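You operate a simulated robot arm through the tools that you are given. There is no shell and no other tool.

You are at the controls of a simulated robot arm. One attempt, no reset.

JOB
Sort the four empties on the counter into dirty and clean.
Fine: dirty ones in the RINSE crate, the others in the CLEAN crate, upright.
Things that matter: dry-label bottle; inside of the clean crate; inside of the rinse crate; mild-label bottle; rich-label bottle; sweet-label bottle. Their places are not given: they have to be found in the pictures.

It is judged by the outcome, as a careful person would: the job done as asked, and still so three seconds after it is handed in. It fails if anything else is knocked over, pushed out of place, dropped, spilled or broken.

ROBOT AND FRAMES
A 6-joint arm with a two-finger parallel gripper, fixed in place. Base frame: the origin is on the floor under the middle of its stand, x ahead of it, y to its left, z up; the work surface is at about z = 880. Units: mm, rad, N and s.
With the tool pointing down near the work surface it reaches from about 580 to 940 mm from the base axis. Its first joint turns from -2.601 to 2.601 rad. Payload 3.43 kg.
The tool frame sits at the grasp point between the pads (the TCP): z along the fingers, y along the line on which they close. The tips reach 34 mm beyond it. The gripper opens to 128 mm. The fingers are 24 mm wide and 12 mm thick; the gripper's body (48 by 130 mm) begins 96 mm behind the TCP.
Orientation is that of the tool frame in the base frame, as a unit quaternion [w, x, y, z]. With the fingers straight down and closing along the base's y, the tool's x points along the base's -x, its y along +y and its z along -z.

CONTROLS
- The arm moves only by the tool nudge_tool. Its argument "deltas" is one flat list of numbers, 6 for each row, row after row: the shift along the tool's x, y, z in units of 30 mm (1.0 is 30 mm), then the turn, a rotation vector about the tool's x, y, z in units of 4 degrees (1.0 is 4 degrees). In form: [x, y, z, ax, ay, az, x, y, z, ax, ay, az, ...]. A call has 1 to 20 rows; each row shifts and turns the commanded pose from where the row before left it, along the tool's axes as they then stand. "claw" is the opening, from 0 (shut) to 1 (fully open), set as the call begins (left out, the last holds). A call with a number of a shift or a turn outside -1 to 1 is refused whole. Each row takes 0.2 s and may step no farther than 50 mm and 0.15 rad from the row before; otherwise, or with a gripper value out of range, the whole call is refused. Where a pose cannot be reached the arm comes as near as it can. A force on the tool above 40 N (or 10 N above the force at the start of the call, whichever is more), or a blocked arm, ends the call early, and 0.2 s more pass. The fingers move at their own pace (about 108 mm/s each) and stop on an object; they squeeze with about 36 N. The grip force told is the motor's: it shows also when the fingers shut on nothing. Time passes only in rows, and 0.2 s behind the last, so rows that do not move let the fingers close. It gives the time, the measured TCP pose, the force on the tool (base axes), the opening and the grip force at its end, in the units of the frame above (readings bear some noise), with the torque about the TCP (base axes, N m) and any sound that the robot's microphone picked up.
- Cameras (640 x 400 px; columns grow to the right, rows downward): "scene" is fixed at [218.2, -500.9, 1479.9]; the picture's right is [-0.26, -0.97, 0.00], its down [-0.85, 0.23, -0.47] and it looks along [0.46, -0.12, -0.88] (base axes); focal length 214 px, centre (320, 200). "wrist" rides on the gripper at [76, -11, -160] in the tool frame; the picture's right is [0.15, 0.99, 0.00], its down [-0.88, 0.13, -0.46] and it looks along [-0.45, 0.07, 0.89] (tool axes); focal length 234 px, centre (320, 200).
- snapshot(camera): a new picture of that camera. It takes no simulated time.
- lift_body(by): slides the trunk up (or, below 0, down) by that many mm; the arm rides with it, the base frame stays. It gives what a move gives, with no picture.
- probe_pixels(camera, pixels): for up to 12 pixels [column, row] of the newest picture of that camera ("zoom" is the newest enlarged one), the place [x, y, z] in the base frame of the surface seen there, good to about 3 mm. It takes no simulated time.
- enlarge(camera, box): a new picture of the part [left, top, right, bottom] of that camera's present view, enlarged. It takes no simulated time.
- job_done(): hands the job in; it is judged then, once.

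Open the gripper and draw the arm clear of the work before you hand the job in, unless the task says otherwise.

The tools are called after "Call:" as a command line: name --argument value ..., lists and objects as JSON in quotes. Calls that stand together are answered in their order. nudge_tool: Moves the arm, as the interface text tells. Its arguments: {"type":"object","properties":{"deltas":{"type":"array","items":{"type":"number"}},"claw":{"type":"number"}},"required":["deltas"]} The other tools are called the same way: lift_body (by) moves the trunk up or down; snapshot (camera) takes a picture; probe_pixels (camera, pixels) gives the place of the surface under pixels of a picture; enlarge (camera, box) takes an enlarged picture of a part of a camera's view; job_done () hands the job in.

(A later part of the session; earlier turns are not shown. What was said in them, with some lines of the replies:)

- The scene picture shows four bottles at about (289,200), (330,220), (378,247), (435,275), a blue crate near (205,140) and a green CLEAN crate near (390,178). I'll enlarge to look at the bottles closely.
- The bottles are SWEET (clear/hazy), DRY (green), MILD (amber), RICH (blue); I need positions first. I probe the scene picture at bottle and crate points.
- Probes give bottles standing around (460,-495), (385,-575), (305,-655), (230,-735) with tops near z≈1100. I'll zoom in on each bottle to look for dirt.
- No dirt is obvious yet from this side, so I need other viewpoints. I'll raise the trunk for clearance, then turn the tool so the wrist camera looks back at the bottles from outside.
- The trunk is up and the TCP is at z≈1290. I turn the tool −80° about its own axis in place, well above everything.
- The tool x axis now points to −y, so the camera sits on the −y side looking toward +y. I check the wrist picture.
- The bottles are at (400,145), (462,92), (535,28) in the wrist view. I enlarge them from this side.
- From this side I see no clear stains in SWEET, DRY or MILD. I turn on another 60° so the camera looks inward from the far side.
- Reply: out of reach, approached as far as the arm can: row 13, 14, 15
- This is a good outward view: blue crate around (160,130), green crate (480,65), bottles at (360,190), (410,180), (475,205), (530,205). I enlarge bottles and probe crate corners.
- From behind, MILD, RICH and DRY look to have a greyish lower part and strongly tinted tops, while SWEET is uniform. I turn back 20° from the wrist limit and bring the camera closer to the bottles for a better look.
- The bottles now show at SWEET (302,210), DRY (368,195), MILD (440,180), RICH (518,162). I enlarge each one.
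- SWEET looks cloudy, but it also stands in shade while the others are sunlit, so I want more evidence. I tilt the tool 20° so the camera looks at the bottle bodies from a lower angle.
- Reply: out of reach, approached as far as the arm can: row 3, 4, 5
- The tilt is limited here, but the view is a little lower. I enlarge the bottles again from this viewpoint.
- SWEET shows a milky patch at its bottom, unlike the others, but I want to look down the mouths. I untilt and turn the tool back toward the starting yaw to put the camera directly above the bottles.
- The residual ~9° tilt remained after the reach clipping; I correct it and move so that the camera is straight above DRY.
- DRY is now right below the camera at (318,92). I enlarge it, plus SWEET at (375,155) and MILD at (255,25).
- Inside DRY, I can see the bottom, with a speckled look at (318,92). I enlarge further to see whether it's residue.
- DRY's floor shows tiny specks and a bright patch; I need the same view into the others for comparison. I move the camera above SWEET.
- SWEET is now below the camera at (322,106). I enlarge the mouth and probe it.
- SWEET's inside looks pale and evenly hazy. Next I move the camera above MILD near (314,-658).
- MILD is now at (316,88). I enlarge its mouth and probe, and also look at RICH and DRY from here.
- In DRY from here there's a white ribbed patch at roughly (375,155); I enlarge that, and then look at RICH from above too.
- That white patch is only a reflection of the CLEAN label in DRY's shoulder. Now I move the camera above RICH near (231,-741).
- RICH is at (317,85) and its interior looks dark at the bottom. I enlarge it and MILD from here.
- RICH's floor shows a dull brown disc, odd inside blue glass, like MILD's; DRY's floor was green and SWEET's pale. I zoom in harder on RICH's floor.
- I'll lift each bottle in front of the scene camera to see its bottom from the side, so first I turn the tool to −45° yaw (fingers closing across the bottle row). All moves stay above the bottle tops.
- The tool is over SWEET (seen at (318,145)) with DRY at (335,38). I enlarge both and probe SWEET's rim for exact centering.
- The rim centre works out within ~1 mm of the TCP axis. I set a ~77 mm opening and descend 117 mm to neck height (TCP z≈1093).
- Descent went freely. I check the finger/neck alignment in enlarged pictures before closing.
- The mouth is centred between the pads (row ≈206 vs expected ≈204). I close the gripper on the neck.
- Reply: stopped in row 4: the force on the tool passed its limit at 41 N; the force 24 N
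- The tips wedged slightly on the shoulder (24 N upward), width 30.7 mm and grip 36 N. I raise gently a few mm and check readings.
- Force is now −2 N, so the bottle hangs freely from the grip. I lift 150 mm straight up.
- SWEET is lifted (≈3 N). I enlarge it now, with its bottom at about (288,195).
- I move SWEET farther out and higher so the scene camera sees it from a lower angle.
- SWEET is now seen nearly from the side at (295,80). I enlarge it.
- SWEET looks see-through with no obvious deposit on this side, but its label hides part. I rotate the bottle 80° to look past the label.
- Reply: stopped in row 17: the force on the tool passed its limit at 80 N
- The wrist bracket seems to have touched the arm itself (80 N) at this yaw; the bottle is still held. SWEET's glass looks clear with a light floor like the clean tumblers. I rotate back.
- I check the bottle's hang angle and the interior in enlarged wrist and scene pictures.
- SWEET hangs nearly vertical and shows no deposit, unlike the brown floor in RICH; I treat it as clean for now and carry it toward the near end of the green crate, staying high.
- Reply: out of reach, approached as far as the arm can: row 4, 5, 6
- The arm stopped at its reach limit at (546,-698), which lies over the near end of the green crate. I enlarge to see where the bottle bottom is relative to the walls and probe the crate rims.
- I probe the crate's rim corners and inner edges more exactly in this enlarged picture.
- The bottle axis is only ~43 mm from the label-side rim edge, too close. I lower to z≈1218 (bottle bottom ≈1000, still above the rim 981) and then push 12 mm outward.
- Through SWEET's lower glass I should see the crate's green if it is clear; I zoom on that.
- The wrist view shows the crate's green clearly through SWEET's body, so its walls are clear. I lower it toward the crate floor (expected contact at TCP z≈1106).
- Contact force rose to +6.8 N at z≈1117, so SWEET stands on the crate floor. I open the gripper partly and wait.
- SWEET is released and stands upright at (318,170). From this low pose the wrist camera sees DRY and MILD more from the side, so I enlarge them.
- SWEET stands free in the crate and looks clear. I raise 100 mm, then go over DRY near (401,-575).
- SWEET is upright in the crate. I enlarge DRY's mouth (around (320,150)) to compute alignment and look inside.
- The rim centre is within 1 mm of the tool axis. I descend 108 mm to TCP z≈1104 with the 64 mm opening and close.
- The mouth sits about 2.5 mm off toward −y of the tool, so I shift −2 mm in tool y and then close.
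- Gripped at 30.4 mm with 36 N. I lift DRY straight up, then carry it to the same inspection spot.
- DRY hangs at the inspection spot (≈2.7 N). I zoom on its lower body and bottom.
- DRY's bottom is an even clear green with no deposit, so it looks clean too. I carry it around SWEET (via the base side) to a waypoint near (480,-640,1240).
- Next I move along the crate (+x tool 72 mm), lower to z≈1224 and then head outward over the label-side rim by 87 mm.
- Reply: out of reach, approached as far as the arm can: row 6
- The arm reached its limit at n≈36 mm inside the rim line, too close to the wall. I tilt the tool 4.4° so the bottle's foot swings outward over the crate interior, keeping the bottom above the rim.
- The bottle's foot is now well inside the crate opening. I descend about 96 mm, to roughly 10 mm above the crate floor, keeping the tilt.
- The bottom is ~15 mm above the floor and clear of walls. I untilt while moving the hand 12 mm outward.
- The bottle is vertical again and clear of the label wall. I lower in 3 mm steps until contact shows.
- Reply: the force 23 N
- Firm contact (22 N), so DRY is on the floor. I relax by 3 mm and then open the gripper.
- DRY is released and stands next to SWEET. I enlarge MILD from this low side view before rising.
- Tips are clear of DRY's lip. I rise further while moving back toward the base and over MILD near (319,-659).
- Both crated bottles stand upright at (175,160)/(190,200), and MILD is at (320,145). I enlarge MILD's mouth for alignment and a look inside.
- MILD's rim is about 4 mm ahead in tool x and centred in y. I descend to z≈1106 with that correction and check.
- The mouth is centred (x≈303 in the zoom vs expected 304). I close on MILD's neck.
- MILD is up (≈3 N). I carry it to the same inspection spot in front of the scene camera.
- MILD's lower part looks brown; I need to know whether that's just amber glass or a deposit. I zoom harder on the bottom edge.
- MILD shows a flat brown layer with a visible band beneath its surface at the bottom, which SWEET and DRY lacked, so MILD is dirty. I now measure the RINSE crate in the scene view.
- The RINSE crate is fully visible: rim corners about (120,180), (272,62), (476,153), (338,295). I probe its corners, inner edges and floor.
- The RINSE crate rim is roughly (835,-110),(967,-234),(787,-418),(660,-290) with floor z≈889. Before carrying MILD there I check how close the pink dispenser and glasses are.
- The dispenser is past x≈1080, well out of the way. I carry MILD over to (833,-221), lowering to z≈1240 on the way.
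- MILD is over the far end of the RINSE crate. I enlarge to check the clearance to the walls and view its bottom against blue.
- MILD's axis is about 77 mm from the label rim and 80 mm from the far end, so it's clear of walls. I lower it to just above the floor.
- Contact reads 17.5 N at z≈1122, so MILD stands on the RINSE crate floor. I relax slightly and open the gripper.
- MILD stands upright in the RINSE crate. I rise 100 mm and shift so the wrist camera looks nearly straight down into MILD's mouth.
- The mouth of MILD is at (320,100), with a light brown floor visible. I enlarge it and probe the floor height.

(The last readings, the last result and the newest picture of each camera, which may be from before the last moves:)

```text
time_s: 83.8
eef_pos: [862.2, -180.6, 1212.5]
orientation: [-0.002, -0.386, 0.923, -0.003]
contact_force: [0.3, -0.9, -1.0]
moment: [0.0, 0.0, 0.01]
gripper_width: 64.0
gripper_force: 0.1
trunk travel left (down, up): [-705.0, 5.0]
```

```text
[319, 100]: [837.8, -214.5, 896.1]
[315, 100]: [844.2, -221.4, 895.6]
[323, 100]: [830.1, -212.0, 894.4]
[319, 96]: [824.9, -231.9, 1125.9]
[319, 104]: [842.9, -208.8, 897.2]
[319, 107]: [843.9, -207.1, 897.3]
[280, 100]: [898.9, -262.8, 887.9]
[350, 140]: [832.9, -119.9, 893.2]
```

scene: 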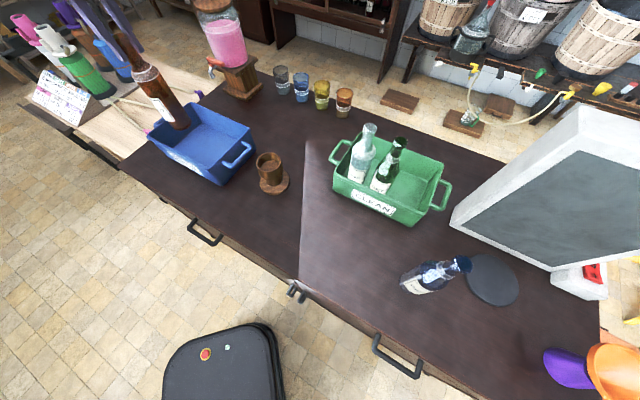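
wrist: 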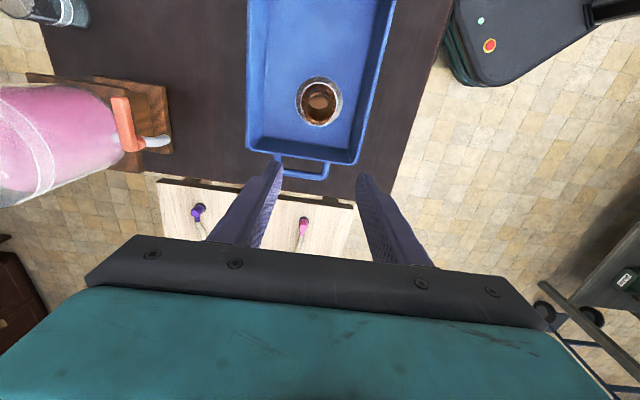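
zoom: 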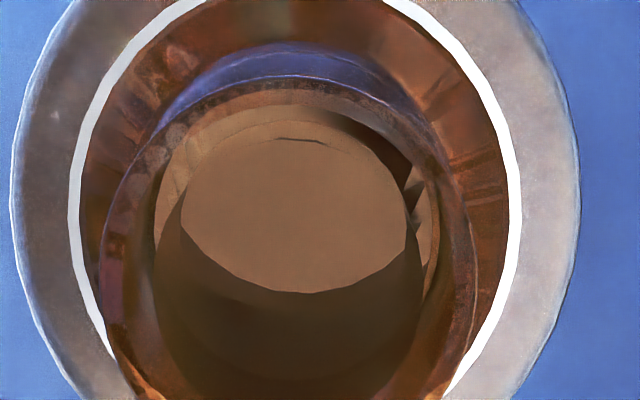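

MILD's floor is an opaque tan disc even against the blue crate. For comparison I now go look straight down into SWEET and DRY against the green crate.

Call:
nudge_tool --deltas '[0.95, -0.26, 0, 0, 0, 0, 0.95, -0.26, 0, 0, 0, 0, 0.95, -0.26, 0, 0, 0, 0, 0.95, -0.26, 0, 0, 0, 0, 0.95, -0.26, 0, 0, 0, 0, 0.95, -0.26, 0, 0, 0, 0, 0.95, -0.26, 0, 0, 0, 0, 0.95, -0.26, 0, 0, 0, 0, 0.95, -0.26, 0, 0, 0, 0, 0.95, -0.26, 0, 0, 0, 0, 0.95, -0.26, 0, 0, 0, 0, 0.95, -0.26, 0, 0, 0, 0, 0.95, -0.26, 0, 0, 0, 0, 0.95, -0.26, 0, 0, 0, 0, 0.95, -0.26, 0, 0, 0, 0, 0.95, -0.26, 0, 0, 0, 0, 0.95, -0.26, 0, 0, 0, 0, 0.95, -0.26, 0, 0, 0, 0, 0, 0, 0, 0, 0, 0]'

Call:
snapshot --camera "wrist"

```text
time_s: 87.8
eef_pos: [603.9, -643.0, 1213.2]
orientation: [-0.002, -0.387, 0.922, -0.003]
contact_force: [0.7, -0.2, 0.3]
moment: [0.0, -0.01, 0.0]
gripper_width: 64.1
gripper_force: 0.1
trunk travel left (down, up): [-705.0, 5.0]
```

```text
taken
```

wrist: 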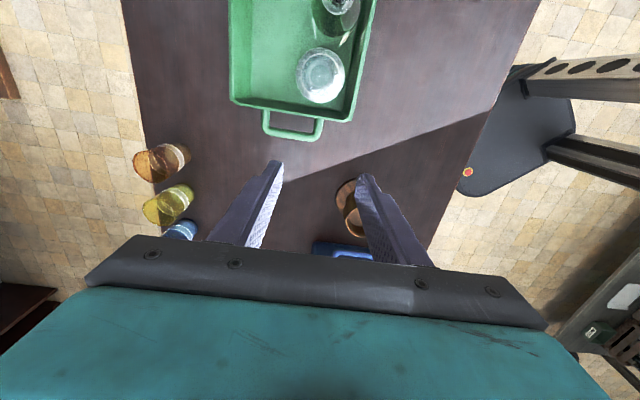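

SWEET is right below the camera at (320,75). I enlarge its mouth and DRY's at (338,10).

Call:
enlarge --camera "wrist" --box '[293, 47, 347, 105]'

Call:
enlarge --camera "wrist" --box '[308, 58, 334, 90]'

Call:
enlarge --camera "wrist" --box '[310, 0, 365, 45]'

Call:
probe_pixels --camera "wrist" --pixels '[[320, 75], [316, 75], [324, 75], [320, 70], [320, 80], [320, 84], [338, 8], [340, 5]]'

```text
6.90 times, centred on (320, 76) of wrist
```

zoom: 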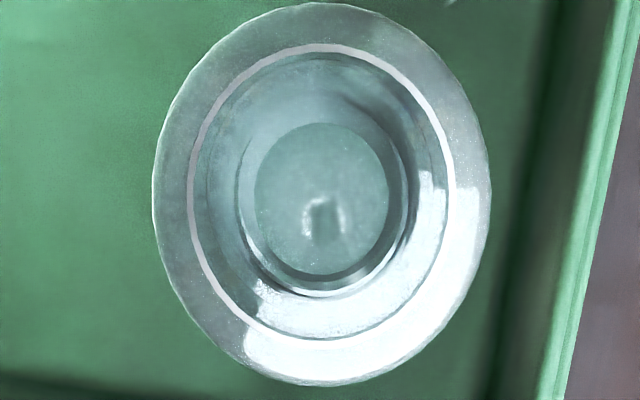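

```text
12.50 times, centred on (321, 74) of wrist
```

zoom: 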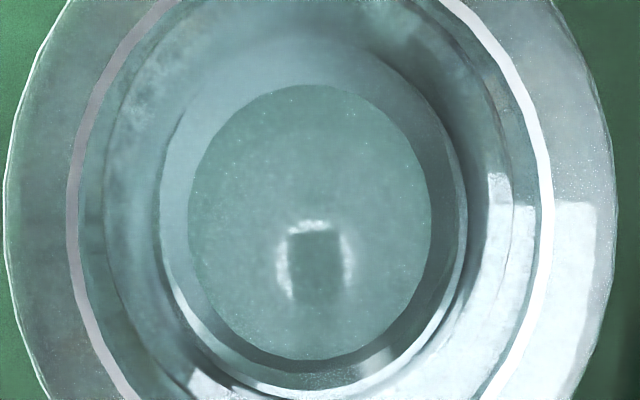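

```text
8.89 times, centred on (338, 22) of wrist
```

zoom: 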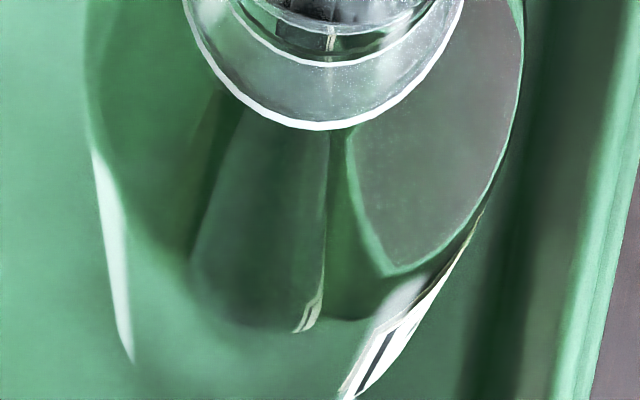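

```text
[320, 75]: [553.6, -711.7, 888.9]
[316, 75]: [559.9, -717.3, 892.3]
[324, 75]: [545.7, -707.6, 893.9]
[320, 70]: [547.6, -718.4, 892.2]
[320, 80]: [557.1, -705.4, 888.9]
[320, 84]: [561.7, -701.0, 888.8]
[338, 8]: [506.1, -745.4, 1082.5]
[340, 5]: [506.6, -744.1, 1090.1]
```

SWEET's floor is clear smooth glass with sharp reflections, and DRY's similar; MILD and RICH have matte brown deposits. So RICH goes to RINSE: I move over it near (230,-746).

Call:
nudge_tool --deltas '[0.86, 0.5, 0, 0, 0, 0, 0.86, 0.5, 0, 0, 0, 0, 0.86, 0.5, 0, 0, 0, 0, 0.86, 0.5, 0, 0, 0, 0, 0.86, 0.5, 0, 0, 0, 0, 0.86, 0.5, 0, 0, 0, 0, 0.86, 0.5, 0, 0, 0, 0, 0.86, 0.5, 0, 0, 0, 0, 0.86, 0.5, 0, 0, 0, 0, 0.86, 0.5, 0, 0, 0, 0, 0.86, 0.5, 0, 0, 0, 0, 0.86, 0.5, 0, 0, 0, 0, 0.86, 0.5, 0, 0, 0, 0, 0, 0, 0, 0, 0, 0]'

Call:
snapshot --camera "wrist"

Call:
enlarge --camera "wrist" --box '[290, 105, 350, 180]'

```text
time_s: 90.8
eef_pos: [228.0, -745.9, 1215.5]
orientation: [-0.002, -0.387, 0.922, -0.003]
contact_force: [-0.3, 0.3, 0.2]
moment: [0.0, -0.02, 0.0]
gripper_width: 64.3
gripper_force: 0.0
trunk travel left (down, up): [-705.0, 5.0]
```

```text
taken
```

wrist: 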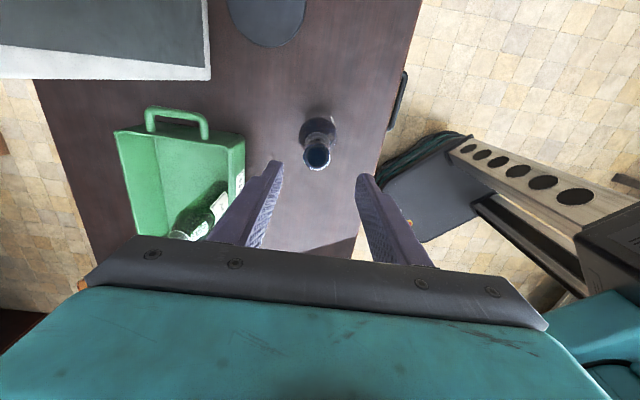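

```text
5.33 times, centred on (320, 142) of wrist
```

zoom: 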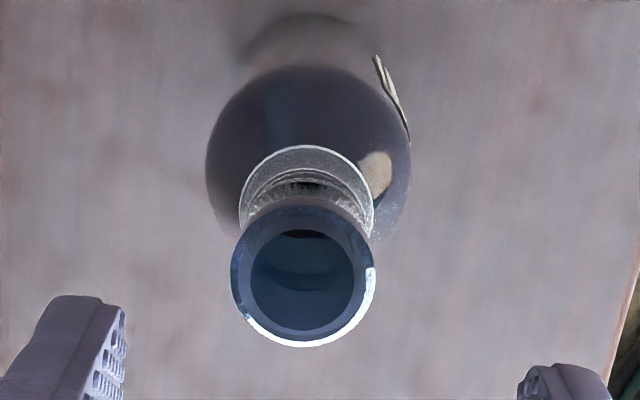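

RICH's rim is about 2.4 mm off in −tool y. I descend to z≈1106 with that correction and re-check.

Call:
nudge_tool --deltas '[0, -0.085, 0.9, 0, 0, 0, 0, 0, 0.9, 0, 0, 0, 0, 0, 0.9, 0, 0, 0, 0, 0, 0.6, 0, 0, 0, 0, 0, 0.35, 0, 0, 0, 0, 0, 0, 0, 0, 0]'

Call:
snapshot --camera "wrist"

Call:
enlarge --camera "wrist" --box '[220, 110, 430, 250]'

```text
time_s: 92.2
eef_pos: [230.1, -748.1, 1105.4]
orientation: [-0.001, -0.387, 0.922, -0.004]
contact_force: [0.8, -0.4, 0.2]
moment: [0.0, 0.04, 0.01]
gripper_width: 63.9
gripper_force: 0.0
trunk travel left (down, up): [-705.0, 5.0]
```

```text
taken
```

wrist: 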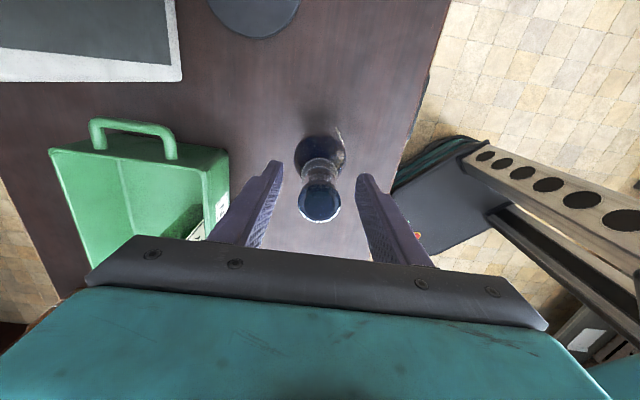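

```text
2.86 times, centred on (325, 180) of wrist
```

zoom: 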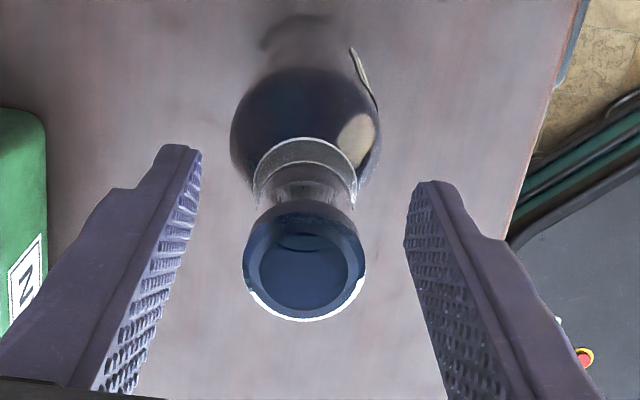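

RICH's mouth is centred (x≈304 in the zoom). I close and lift straight up.

Call:
nudge_tool --deltas '[0, 0, 0, 0, 0, 0, 0, 0, 0, 0, 0, 0, 0, 0, 0, 0, 0, 0, 0, 0, 0, 0, 0, 0]' --claw 0

Call:
nudge_tool --deltas '[0, 0, -0.2, 0, 0, 0, 0, 0, -0.6, 0, 0, 0, 0, 0, -0.9, 0, 0, 0, 0, 0, -0.9, 0, 0, 0, 0, 0, -0.9, 0, 0, 0, 0, 0, -0.9, 0, 0, 0, 0, 0, -0.6, 0, 0, 0, 0, 0, 0, 0, 0, 0]'

Call:
snapshot --camera "wrist"

```text
time_s: 93.2
eef_pos: [229.8, -748.6, 1105.2]
orientation: [-0.002, -0.387, 0.922, -0.004]
contact_force: [-0.2, 0.1, -0.5]
moment: [-0.18, -0.21, 0.0]
gripper_width: 30.2
gripper_force: 36.2
trunk travel left (down, up): [-705.0, 5.0]
```

```text
time_s: 95.0
eef_pos: [228.0, -747.0, 1257.1]
orientation: [-0.002, -0.386, 0.922, -0.003]
contact_force: [-0.5, 0.0, -3.6]
moment: [-0.11, -0.1, 0.0]
gripper_width: 30.1
gripper_force: 36.0
trunk travel left (down, up): [-705.0, 5.0]
```

```text
taken
```

wrist: 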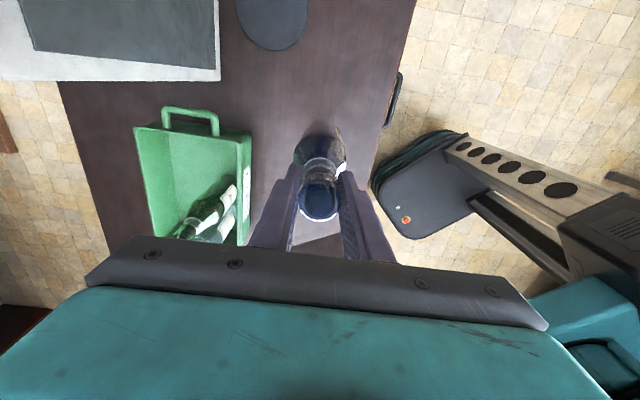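

RICH is up (≈3.6 N). I carry it to the inspection spot, passing on the base side of the crated bottles.

Call:
nudge_tool --deltas '[-0.935, -0.358, -0.162, 0, 0, 0, -0.935, -0.358, -0.162, 0, 0, 0, -0.935, -0.358, -0.162, 0, 0, 0, -0.935, -0.358, -0.162, 0, 0, 0, -0.935, -0.358, -0.162, 0, 0, 0, -0.935, -0.358, -0.162, 0, 0, 0, -0.935, -0.358, -0.162, 0, 0, 0, -0.935, -0.358, -0.162, 0, 0, 0, -0.935, -0.358, -0.162, 0, 0, 0, -0.935, -0.358, -0.162, 0, 0, 0, -0.935, -0.358, -0.162, 0, 0, 0, -0.935, -0.358, -0.162, 0, 0, 0, -0.935, -0.358, -0.162, 0, 0, 0, -0.935, -0.358, -0.162, 0, 0, 0, -0.935, -0.358, -0.162, 0, 0, 0, 0, 0, 0, 0, 0, 0]'

Call:
snapshot --camera "scene"

Call:
enlarge --camera "scene" --box '[260, 25, 335, 140]'

Call:
enlarge --camera "scene" --box '[283, 105, 312, 135]'

```text
time_s: 98.4
eef_pos: [639.9, -559.7, 1328.5]
orientation: [-0.002, -0.386, 0.923, -0.003]
contact_force: [0.3, 0.7, -2.8]
moment: [0.15, 0.12, -0.02]
gripper_width: 30.3
gripper_force: 36.0
trunk travel left (down, up): [-705.0, 5.0]
```

```text
taken
```

scene: 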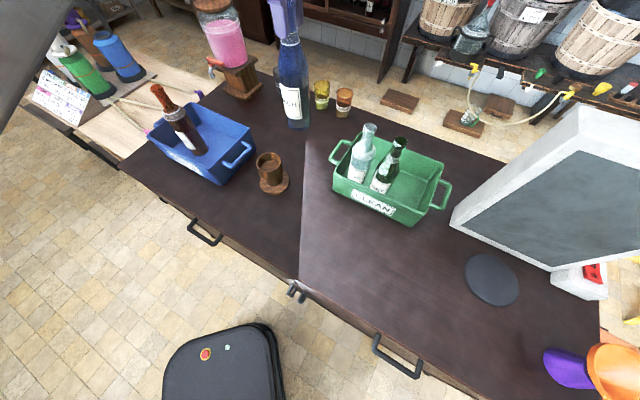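

```text
3.48 times, centred on (298, 82) of scene
```

zoom: 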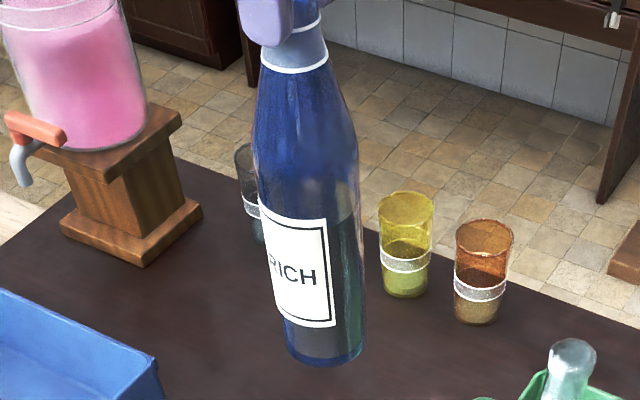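

```text
13.33 times, centred on (298, 120) of scene
```

zoom: 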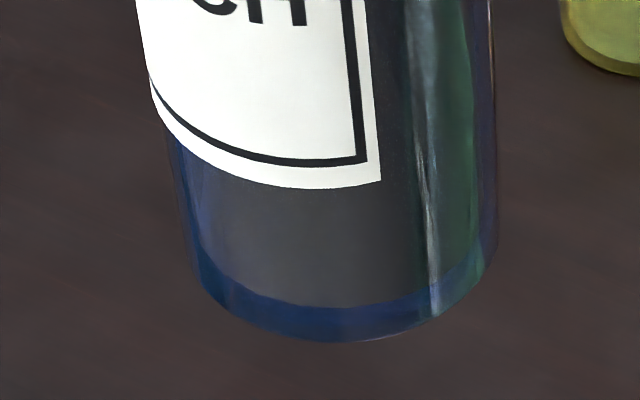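

RICH shows the same opaque brown-grey disc above a blue glass base, so it's dirty. I carry it to the free half of the RINSE crate at about (770,-286).

Call:
nudge_tool --deltas '[-0.955, 0.333, 0, 0, 0, 0, -0.955, 0.333, 0, 0, 0, 0, -0.955, 0.333, 0, 0, 0, 0, -0.955, 0.333, 0.2, 0, 0, 0, -0.955, 0.333, 0.3, 0, 0, 0, -0.955, 0.333, 0.5, 0, 0, 0, -0.955, 0.333, 0.5, 0, 0, 0, -0.955, 0.333, 0.5, 0, 0, 0, -0.955, 0.333, 0.5, 0, 0, 0, -0.955, 0.333, 0.5, 0, 0, 0, 0, 0, 0, 0, 0, 0]'

Call:
snapshot --camera "wrist"

Call:
enlarge --camera "scene" --box '[120, 40, 280, 190]'

Call:
enlarge --camera "wrist" --box '[220, 60, 420, 220]'

```text
time_s: 100.8
eef_pos: [769.7, -287.1, 1237.1]
orientation: [-0.001, -0.386, 0.923, -0.003]
contact_force: [0.3, -0.9, -3.3]
moment: [-0.12, -0.09, 0.01]
gripper_width: 30.1
gripper_force: 35.3
trunk travel left (down, up): [-705.0, 5.0]
```

```text
taken
```

wrist: 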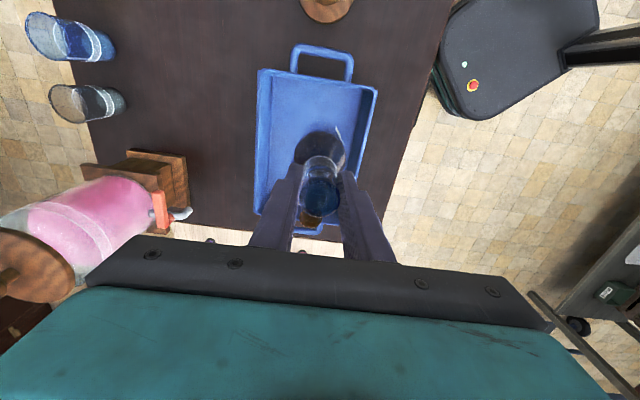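

```text
2.67 times, centred on (200, 115) of scene
```

zoom: 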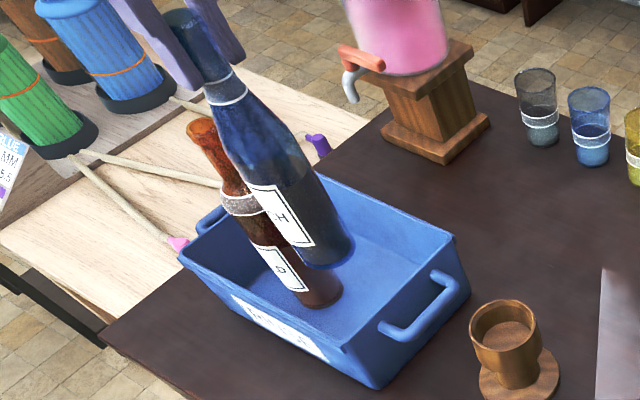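

```text
2.50 times, centred on (320, 140) of wrist
```

zoom: 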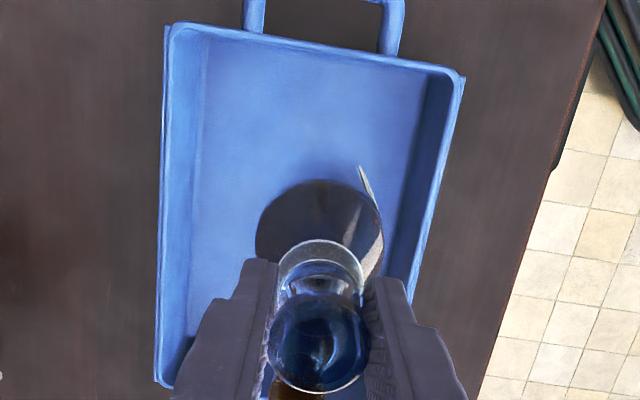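

RICH is over the free half with MILD behind it; clearances look good. I lower to just above the floor, then feel for contact.

Call:
nudge_tool --deltas '[0, 0, 0.8, 0, 0, 0, 0, 0, 0.8, 0, 0, 0, 0, 0, 0.8, 0, 0, 0, 0, 0, 0.8, 0, 0, 0, 0, 0, 0.4, 0, 0, 0, 0, 0, 0.12, 0, 0, 0, 0, 0, 0, 0, 0, 0]'

Call:
nudge_tool --deltas '[0, 0, 0.08, 0, 0, 0, 0, 0, 0.08, 0, 0, 0, 0, 0, 0, 0, 0, 0]'

```text
time_s: 102.4
eef_pos: [769.5, -286.4, 1124.8]
orientation: [-0.002, -0.387, 0.922, -0.003]
contact_force: [0.3, -0.2, -3.3]
moment: [-0.16, -0.1, -0.04]
gripper_width: 30.1
gripper_force: 36.6
trunk travel left (down, up): [-705.0, 5.0]
```

```text
time_s: 103.2
eef_pos: [769.5, -286.7, 1120.7]
orientation: [-0.001, -0.387, 0.922, -0.003]
contact_force: [0.8, -0.1, 4.2]
moment: [0.24, 0.19, 0.02]
gripper_width: 30.1
gripper_force: 36.2
trunk travel left (down, up): [-705.0, 5.0]
```

Force went from −3.3 N to +4.2 N, so RICH rests on the floor. I open the gripper.

Call:
nudge_tool --deltas '[0, 0, 0, 0, 0, 0, 0, 0, 0, 0, 0, 0, 0, 0, 0, 0, 0, 0]' --claw 0.5

Call:
snapshot --camera "wrist"

Call:
enlarge --camera "scene" --box '[120, 40, 280, 190]'

```text
time_s: 104.0
eef_pos: [770.3, -287.4, 1120.4]
orientation: [-0.001, -0.387, 0.922, -0.003]
contact_force: [0.1, -0.9, 0.1]
moment: [0.05, -0.01, 0.03]
gripper_width: 64.2
gripper_force: 0.0
trunk travel left (down, up): [-705.0, 5.0]
```

```text
taken
```

wrist: 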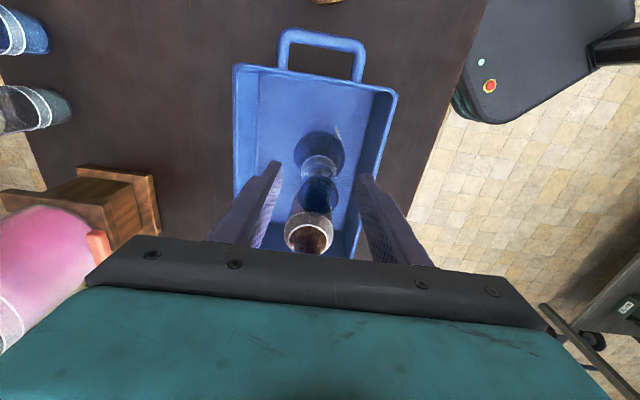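

```text
2.67 times, centred on (200, 115) of scene
```

zoom: 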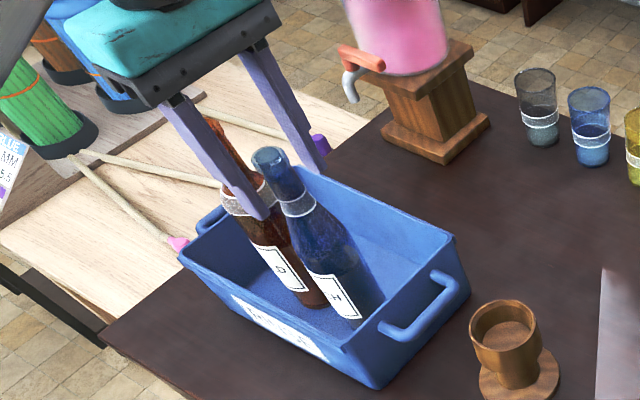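

RICH is released and upright beside MILD. I raise straight up clear of the bottles, then back off to the starting area.

Call:
nudge_tool --deltas '[0, 0, -0.6, 0, 0, 0, 0, 0, -0.9, 0, 0, 0, 0, 0, -0.9, 0, 0, 0, 0, 0, -0.9, 0, 0, 0, 0, 0, -0.6, 0, 0, 0]'

Call:
nudge_tool --deltas '[0.96, -0.25, -0.2, 0, 0, 0, 0.96, -0.25, -0.2, 0, 0, 0, 0.96, -0.25, -0.2, 0, 0, 0, 0.96, -0.25, -0.2, 0, 0, 0, 0.96, -0.25, -0.2, 0, 0, 0, 0.96, -0.25, -0.2, 0, 0, 0, 0.96, -0.25, -0.2, 0, 0, 0, 0.96, -0.25, -0.2, 0, 0, 0, 0.96, -0.25, -0.2, 0, 0, 0]' --claw 1

Call:
snapshot --camera "scene"

Call:
snapshot --camera "wrist"

```text
time_s: 105.2
eef_pos: [768.1, -286.3, 1237.5]
orientation: [-0.001, -0.387, 0.922, -0.002]
contact_force: [0.6, -0.5, 0.5]
moment: [-0.03, 0.01, 0.0]
gripper_width: 63.9
gripper_force: 0.0
trunk travel left (down, up): [-705.0, 5.0]
```

```text
time_s: 107.2
eef_pos: [637.7, -518.5, 1291.6]
orientation: [-0.002, -0.387, 0.922, -0.002]
contact_force: [0.5, -0.8, -0.2]
moment: [0.02, 0.01, 0.0]
gripper_width: 127.7
gripper_force: 0.1
trunk travel left (down, up): [-705.0, 5.0]
```

```text
taken
```

scene: 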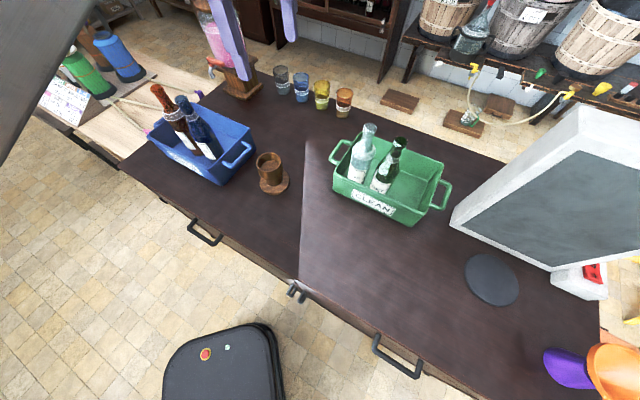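

```text
taken
```

wrist: 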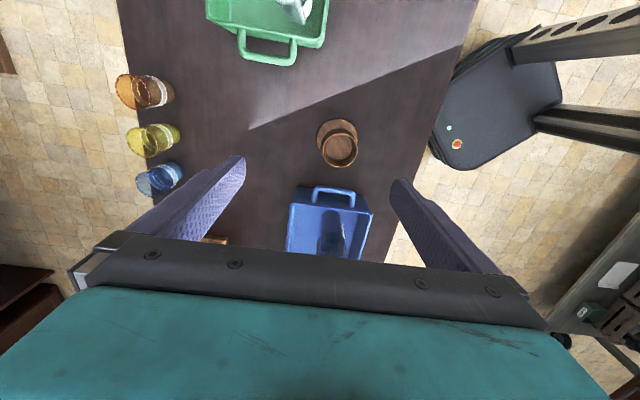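

All four stand upright in crates. For a last certainty check I look straight down into DRY against the green crate floor, staying well above the bottle tops.

Call:
nudge_tool --deltas '[0.91, -0.267, 0.33, 0, 0, 0, 0.91, -0.267, 0.33, 0, 0, 0, 0.91, -0.267, 0.33, 0, 0, 0, 0.91, -0.267, 0.33, 0, 0, 0, 0.91, -0.267, 0.33, 0, 0, 0, 0.91, -0.267, 0.33, 0, 0, 0, 0.91, -0.267, 0.33, 0, 0, 0]'

Call:
snapshot --camera "wrist"

```text
time_s: 108.8
eef_pos: [541.4, -695.9, 1222.9]
orientation: [-0.001, -0.387, 0.922, -0.003]
contact_force: [-0.5, 1.0, -0.4]
moment: [-0.03, 0.0, -0.01]
gripper_width: 128.1
gripper_force: 0.0
trunk travel left (down, up): [-705.0, 5.0]
```

```text
taken
```

wrist: 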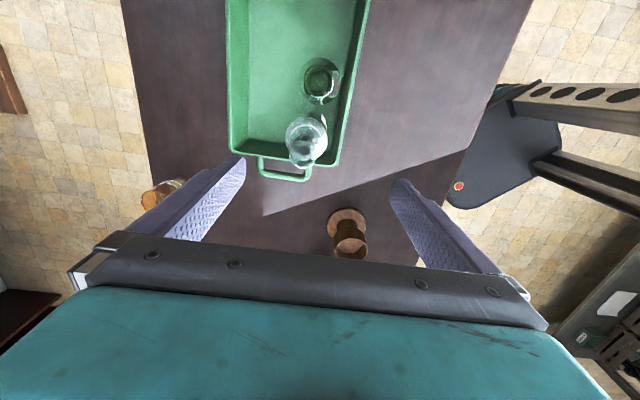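

DRY is below at (322,80). I enlarge its mouth to confirm its floor is clear.

Call:
enlarge --camera "wrist" --box '[296, 53, 348, 107]'

Call:
enlarge --camera "wrist" --box '[309, 64, 334, 96]'

```text
7.41 times, centred on (322, 80) of wrist
```

zoom: 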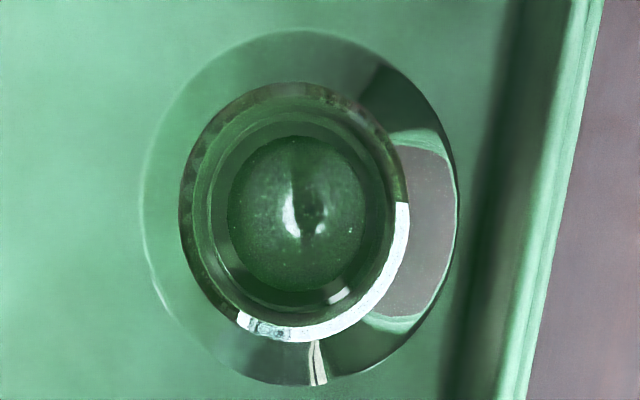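

```text
12.50 times, centred on (322, 80) of wrist
```

zoom: 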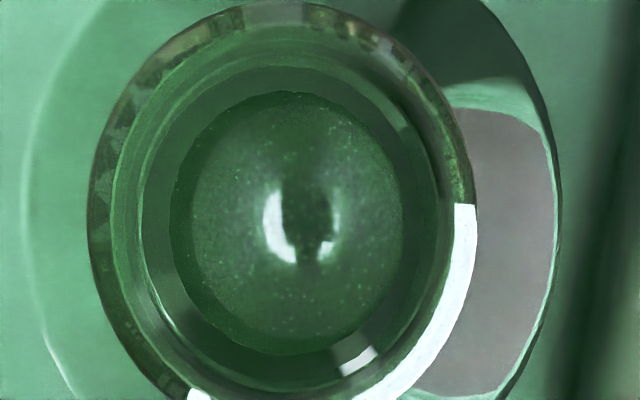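

DRY's floor is glossy clear glass like SWEET's, so the sorting holds. I retreat the open gripper up and away to the start area.

Call:
nudge_tool --deltas '[0, 0, -0.6, 0, 0, 0, -0.91, 0.267, -0.33, 0, 0, 0, -0.91, 0.267, -0.33, 0, 0, 0, -0.91, 0.267, -0.33, 0, 0, 0, -0.91, 0.267, -0.33, 0, 0, 0, -0.91, 0.267, -0.33, 0, 0, 0, -0.91, 0.267, -0.2, 0, 0, 0, 0, 0, 0, 0, 0, 0]'

Call:
snapshot --camera "scene"

Call:
enlarge --camera "scene" --box '[130, 70, 460, 240]'

```text
time_s: 110.6
eef_pos: [620.9, -542.8, 1297.0]
orientation: [-0.002, -0.386, 0.922, -0.003]
contact_force: [-0.1, 0.4, 1.4]
moment: [-0.01, 0.04, 0.0]
gripper_width: 127.8
gripper_force: 0.1
trunk travel left (down, up): [-705.0, 5.0]
```

```text
taken
```

scene: 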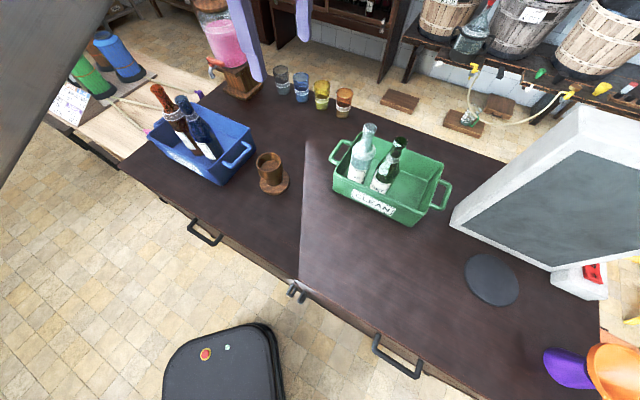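

```text
1.94 times, centred on (295, 155) of scene
```

zoom: 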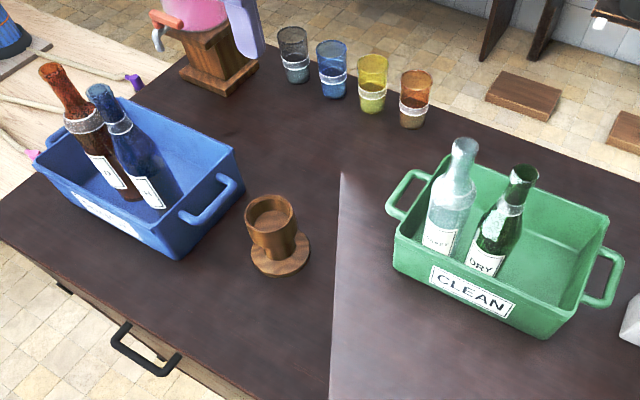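

All four bottles stand upright: MILD and RICH (brown deposit) in the RINSE crate, SWEET and DRY (clear) in the CLEAN crate. The cup, glasses and crates look undisturbed, and the gripper is open and clear, so I hand the job in.

Call:
job_done

```text
The job is handed in.
```

I sorted all four empties and handed the job in; I haven't seen the judge's result.

| Bottle | Crate | What I saw inside |
|---|---|---|
| MILD | RINSE | Flat, opaque brown layer on the floor of the bottle |
| RICH | RINSE | Same kind of opaque brown layer, in blue glass |
| SWEET | CLEAN | Clear, shiny glass floor, no deposit |
| DRY | CLEAN | Clear, shiny glass floor, no deposit |

I decided dirty or clean by eye, looking down the mouths and lifting each bottle to see its base from the side. MILD was the closest call, because amber glass looks brown anyway. Its floor stayed an opaque tan against the blue crate, so I treated it as a deposit.

In the last pictures all four bottles stand upright in their crates. The wooden cup, the glasses and both crates look undisturbed. The gripper is open and clear of the work.

Two force stops happened along the way:
- **SWEET's neck:** the fingers pressed on its shoulder while closing, with a brief 41 N reading.
- **Turning SWEET for inspection:** the tool force hit 80 N, probably the wrist bracket touching the arm itself. The bottle stayed in the grip and nothing else moved.
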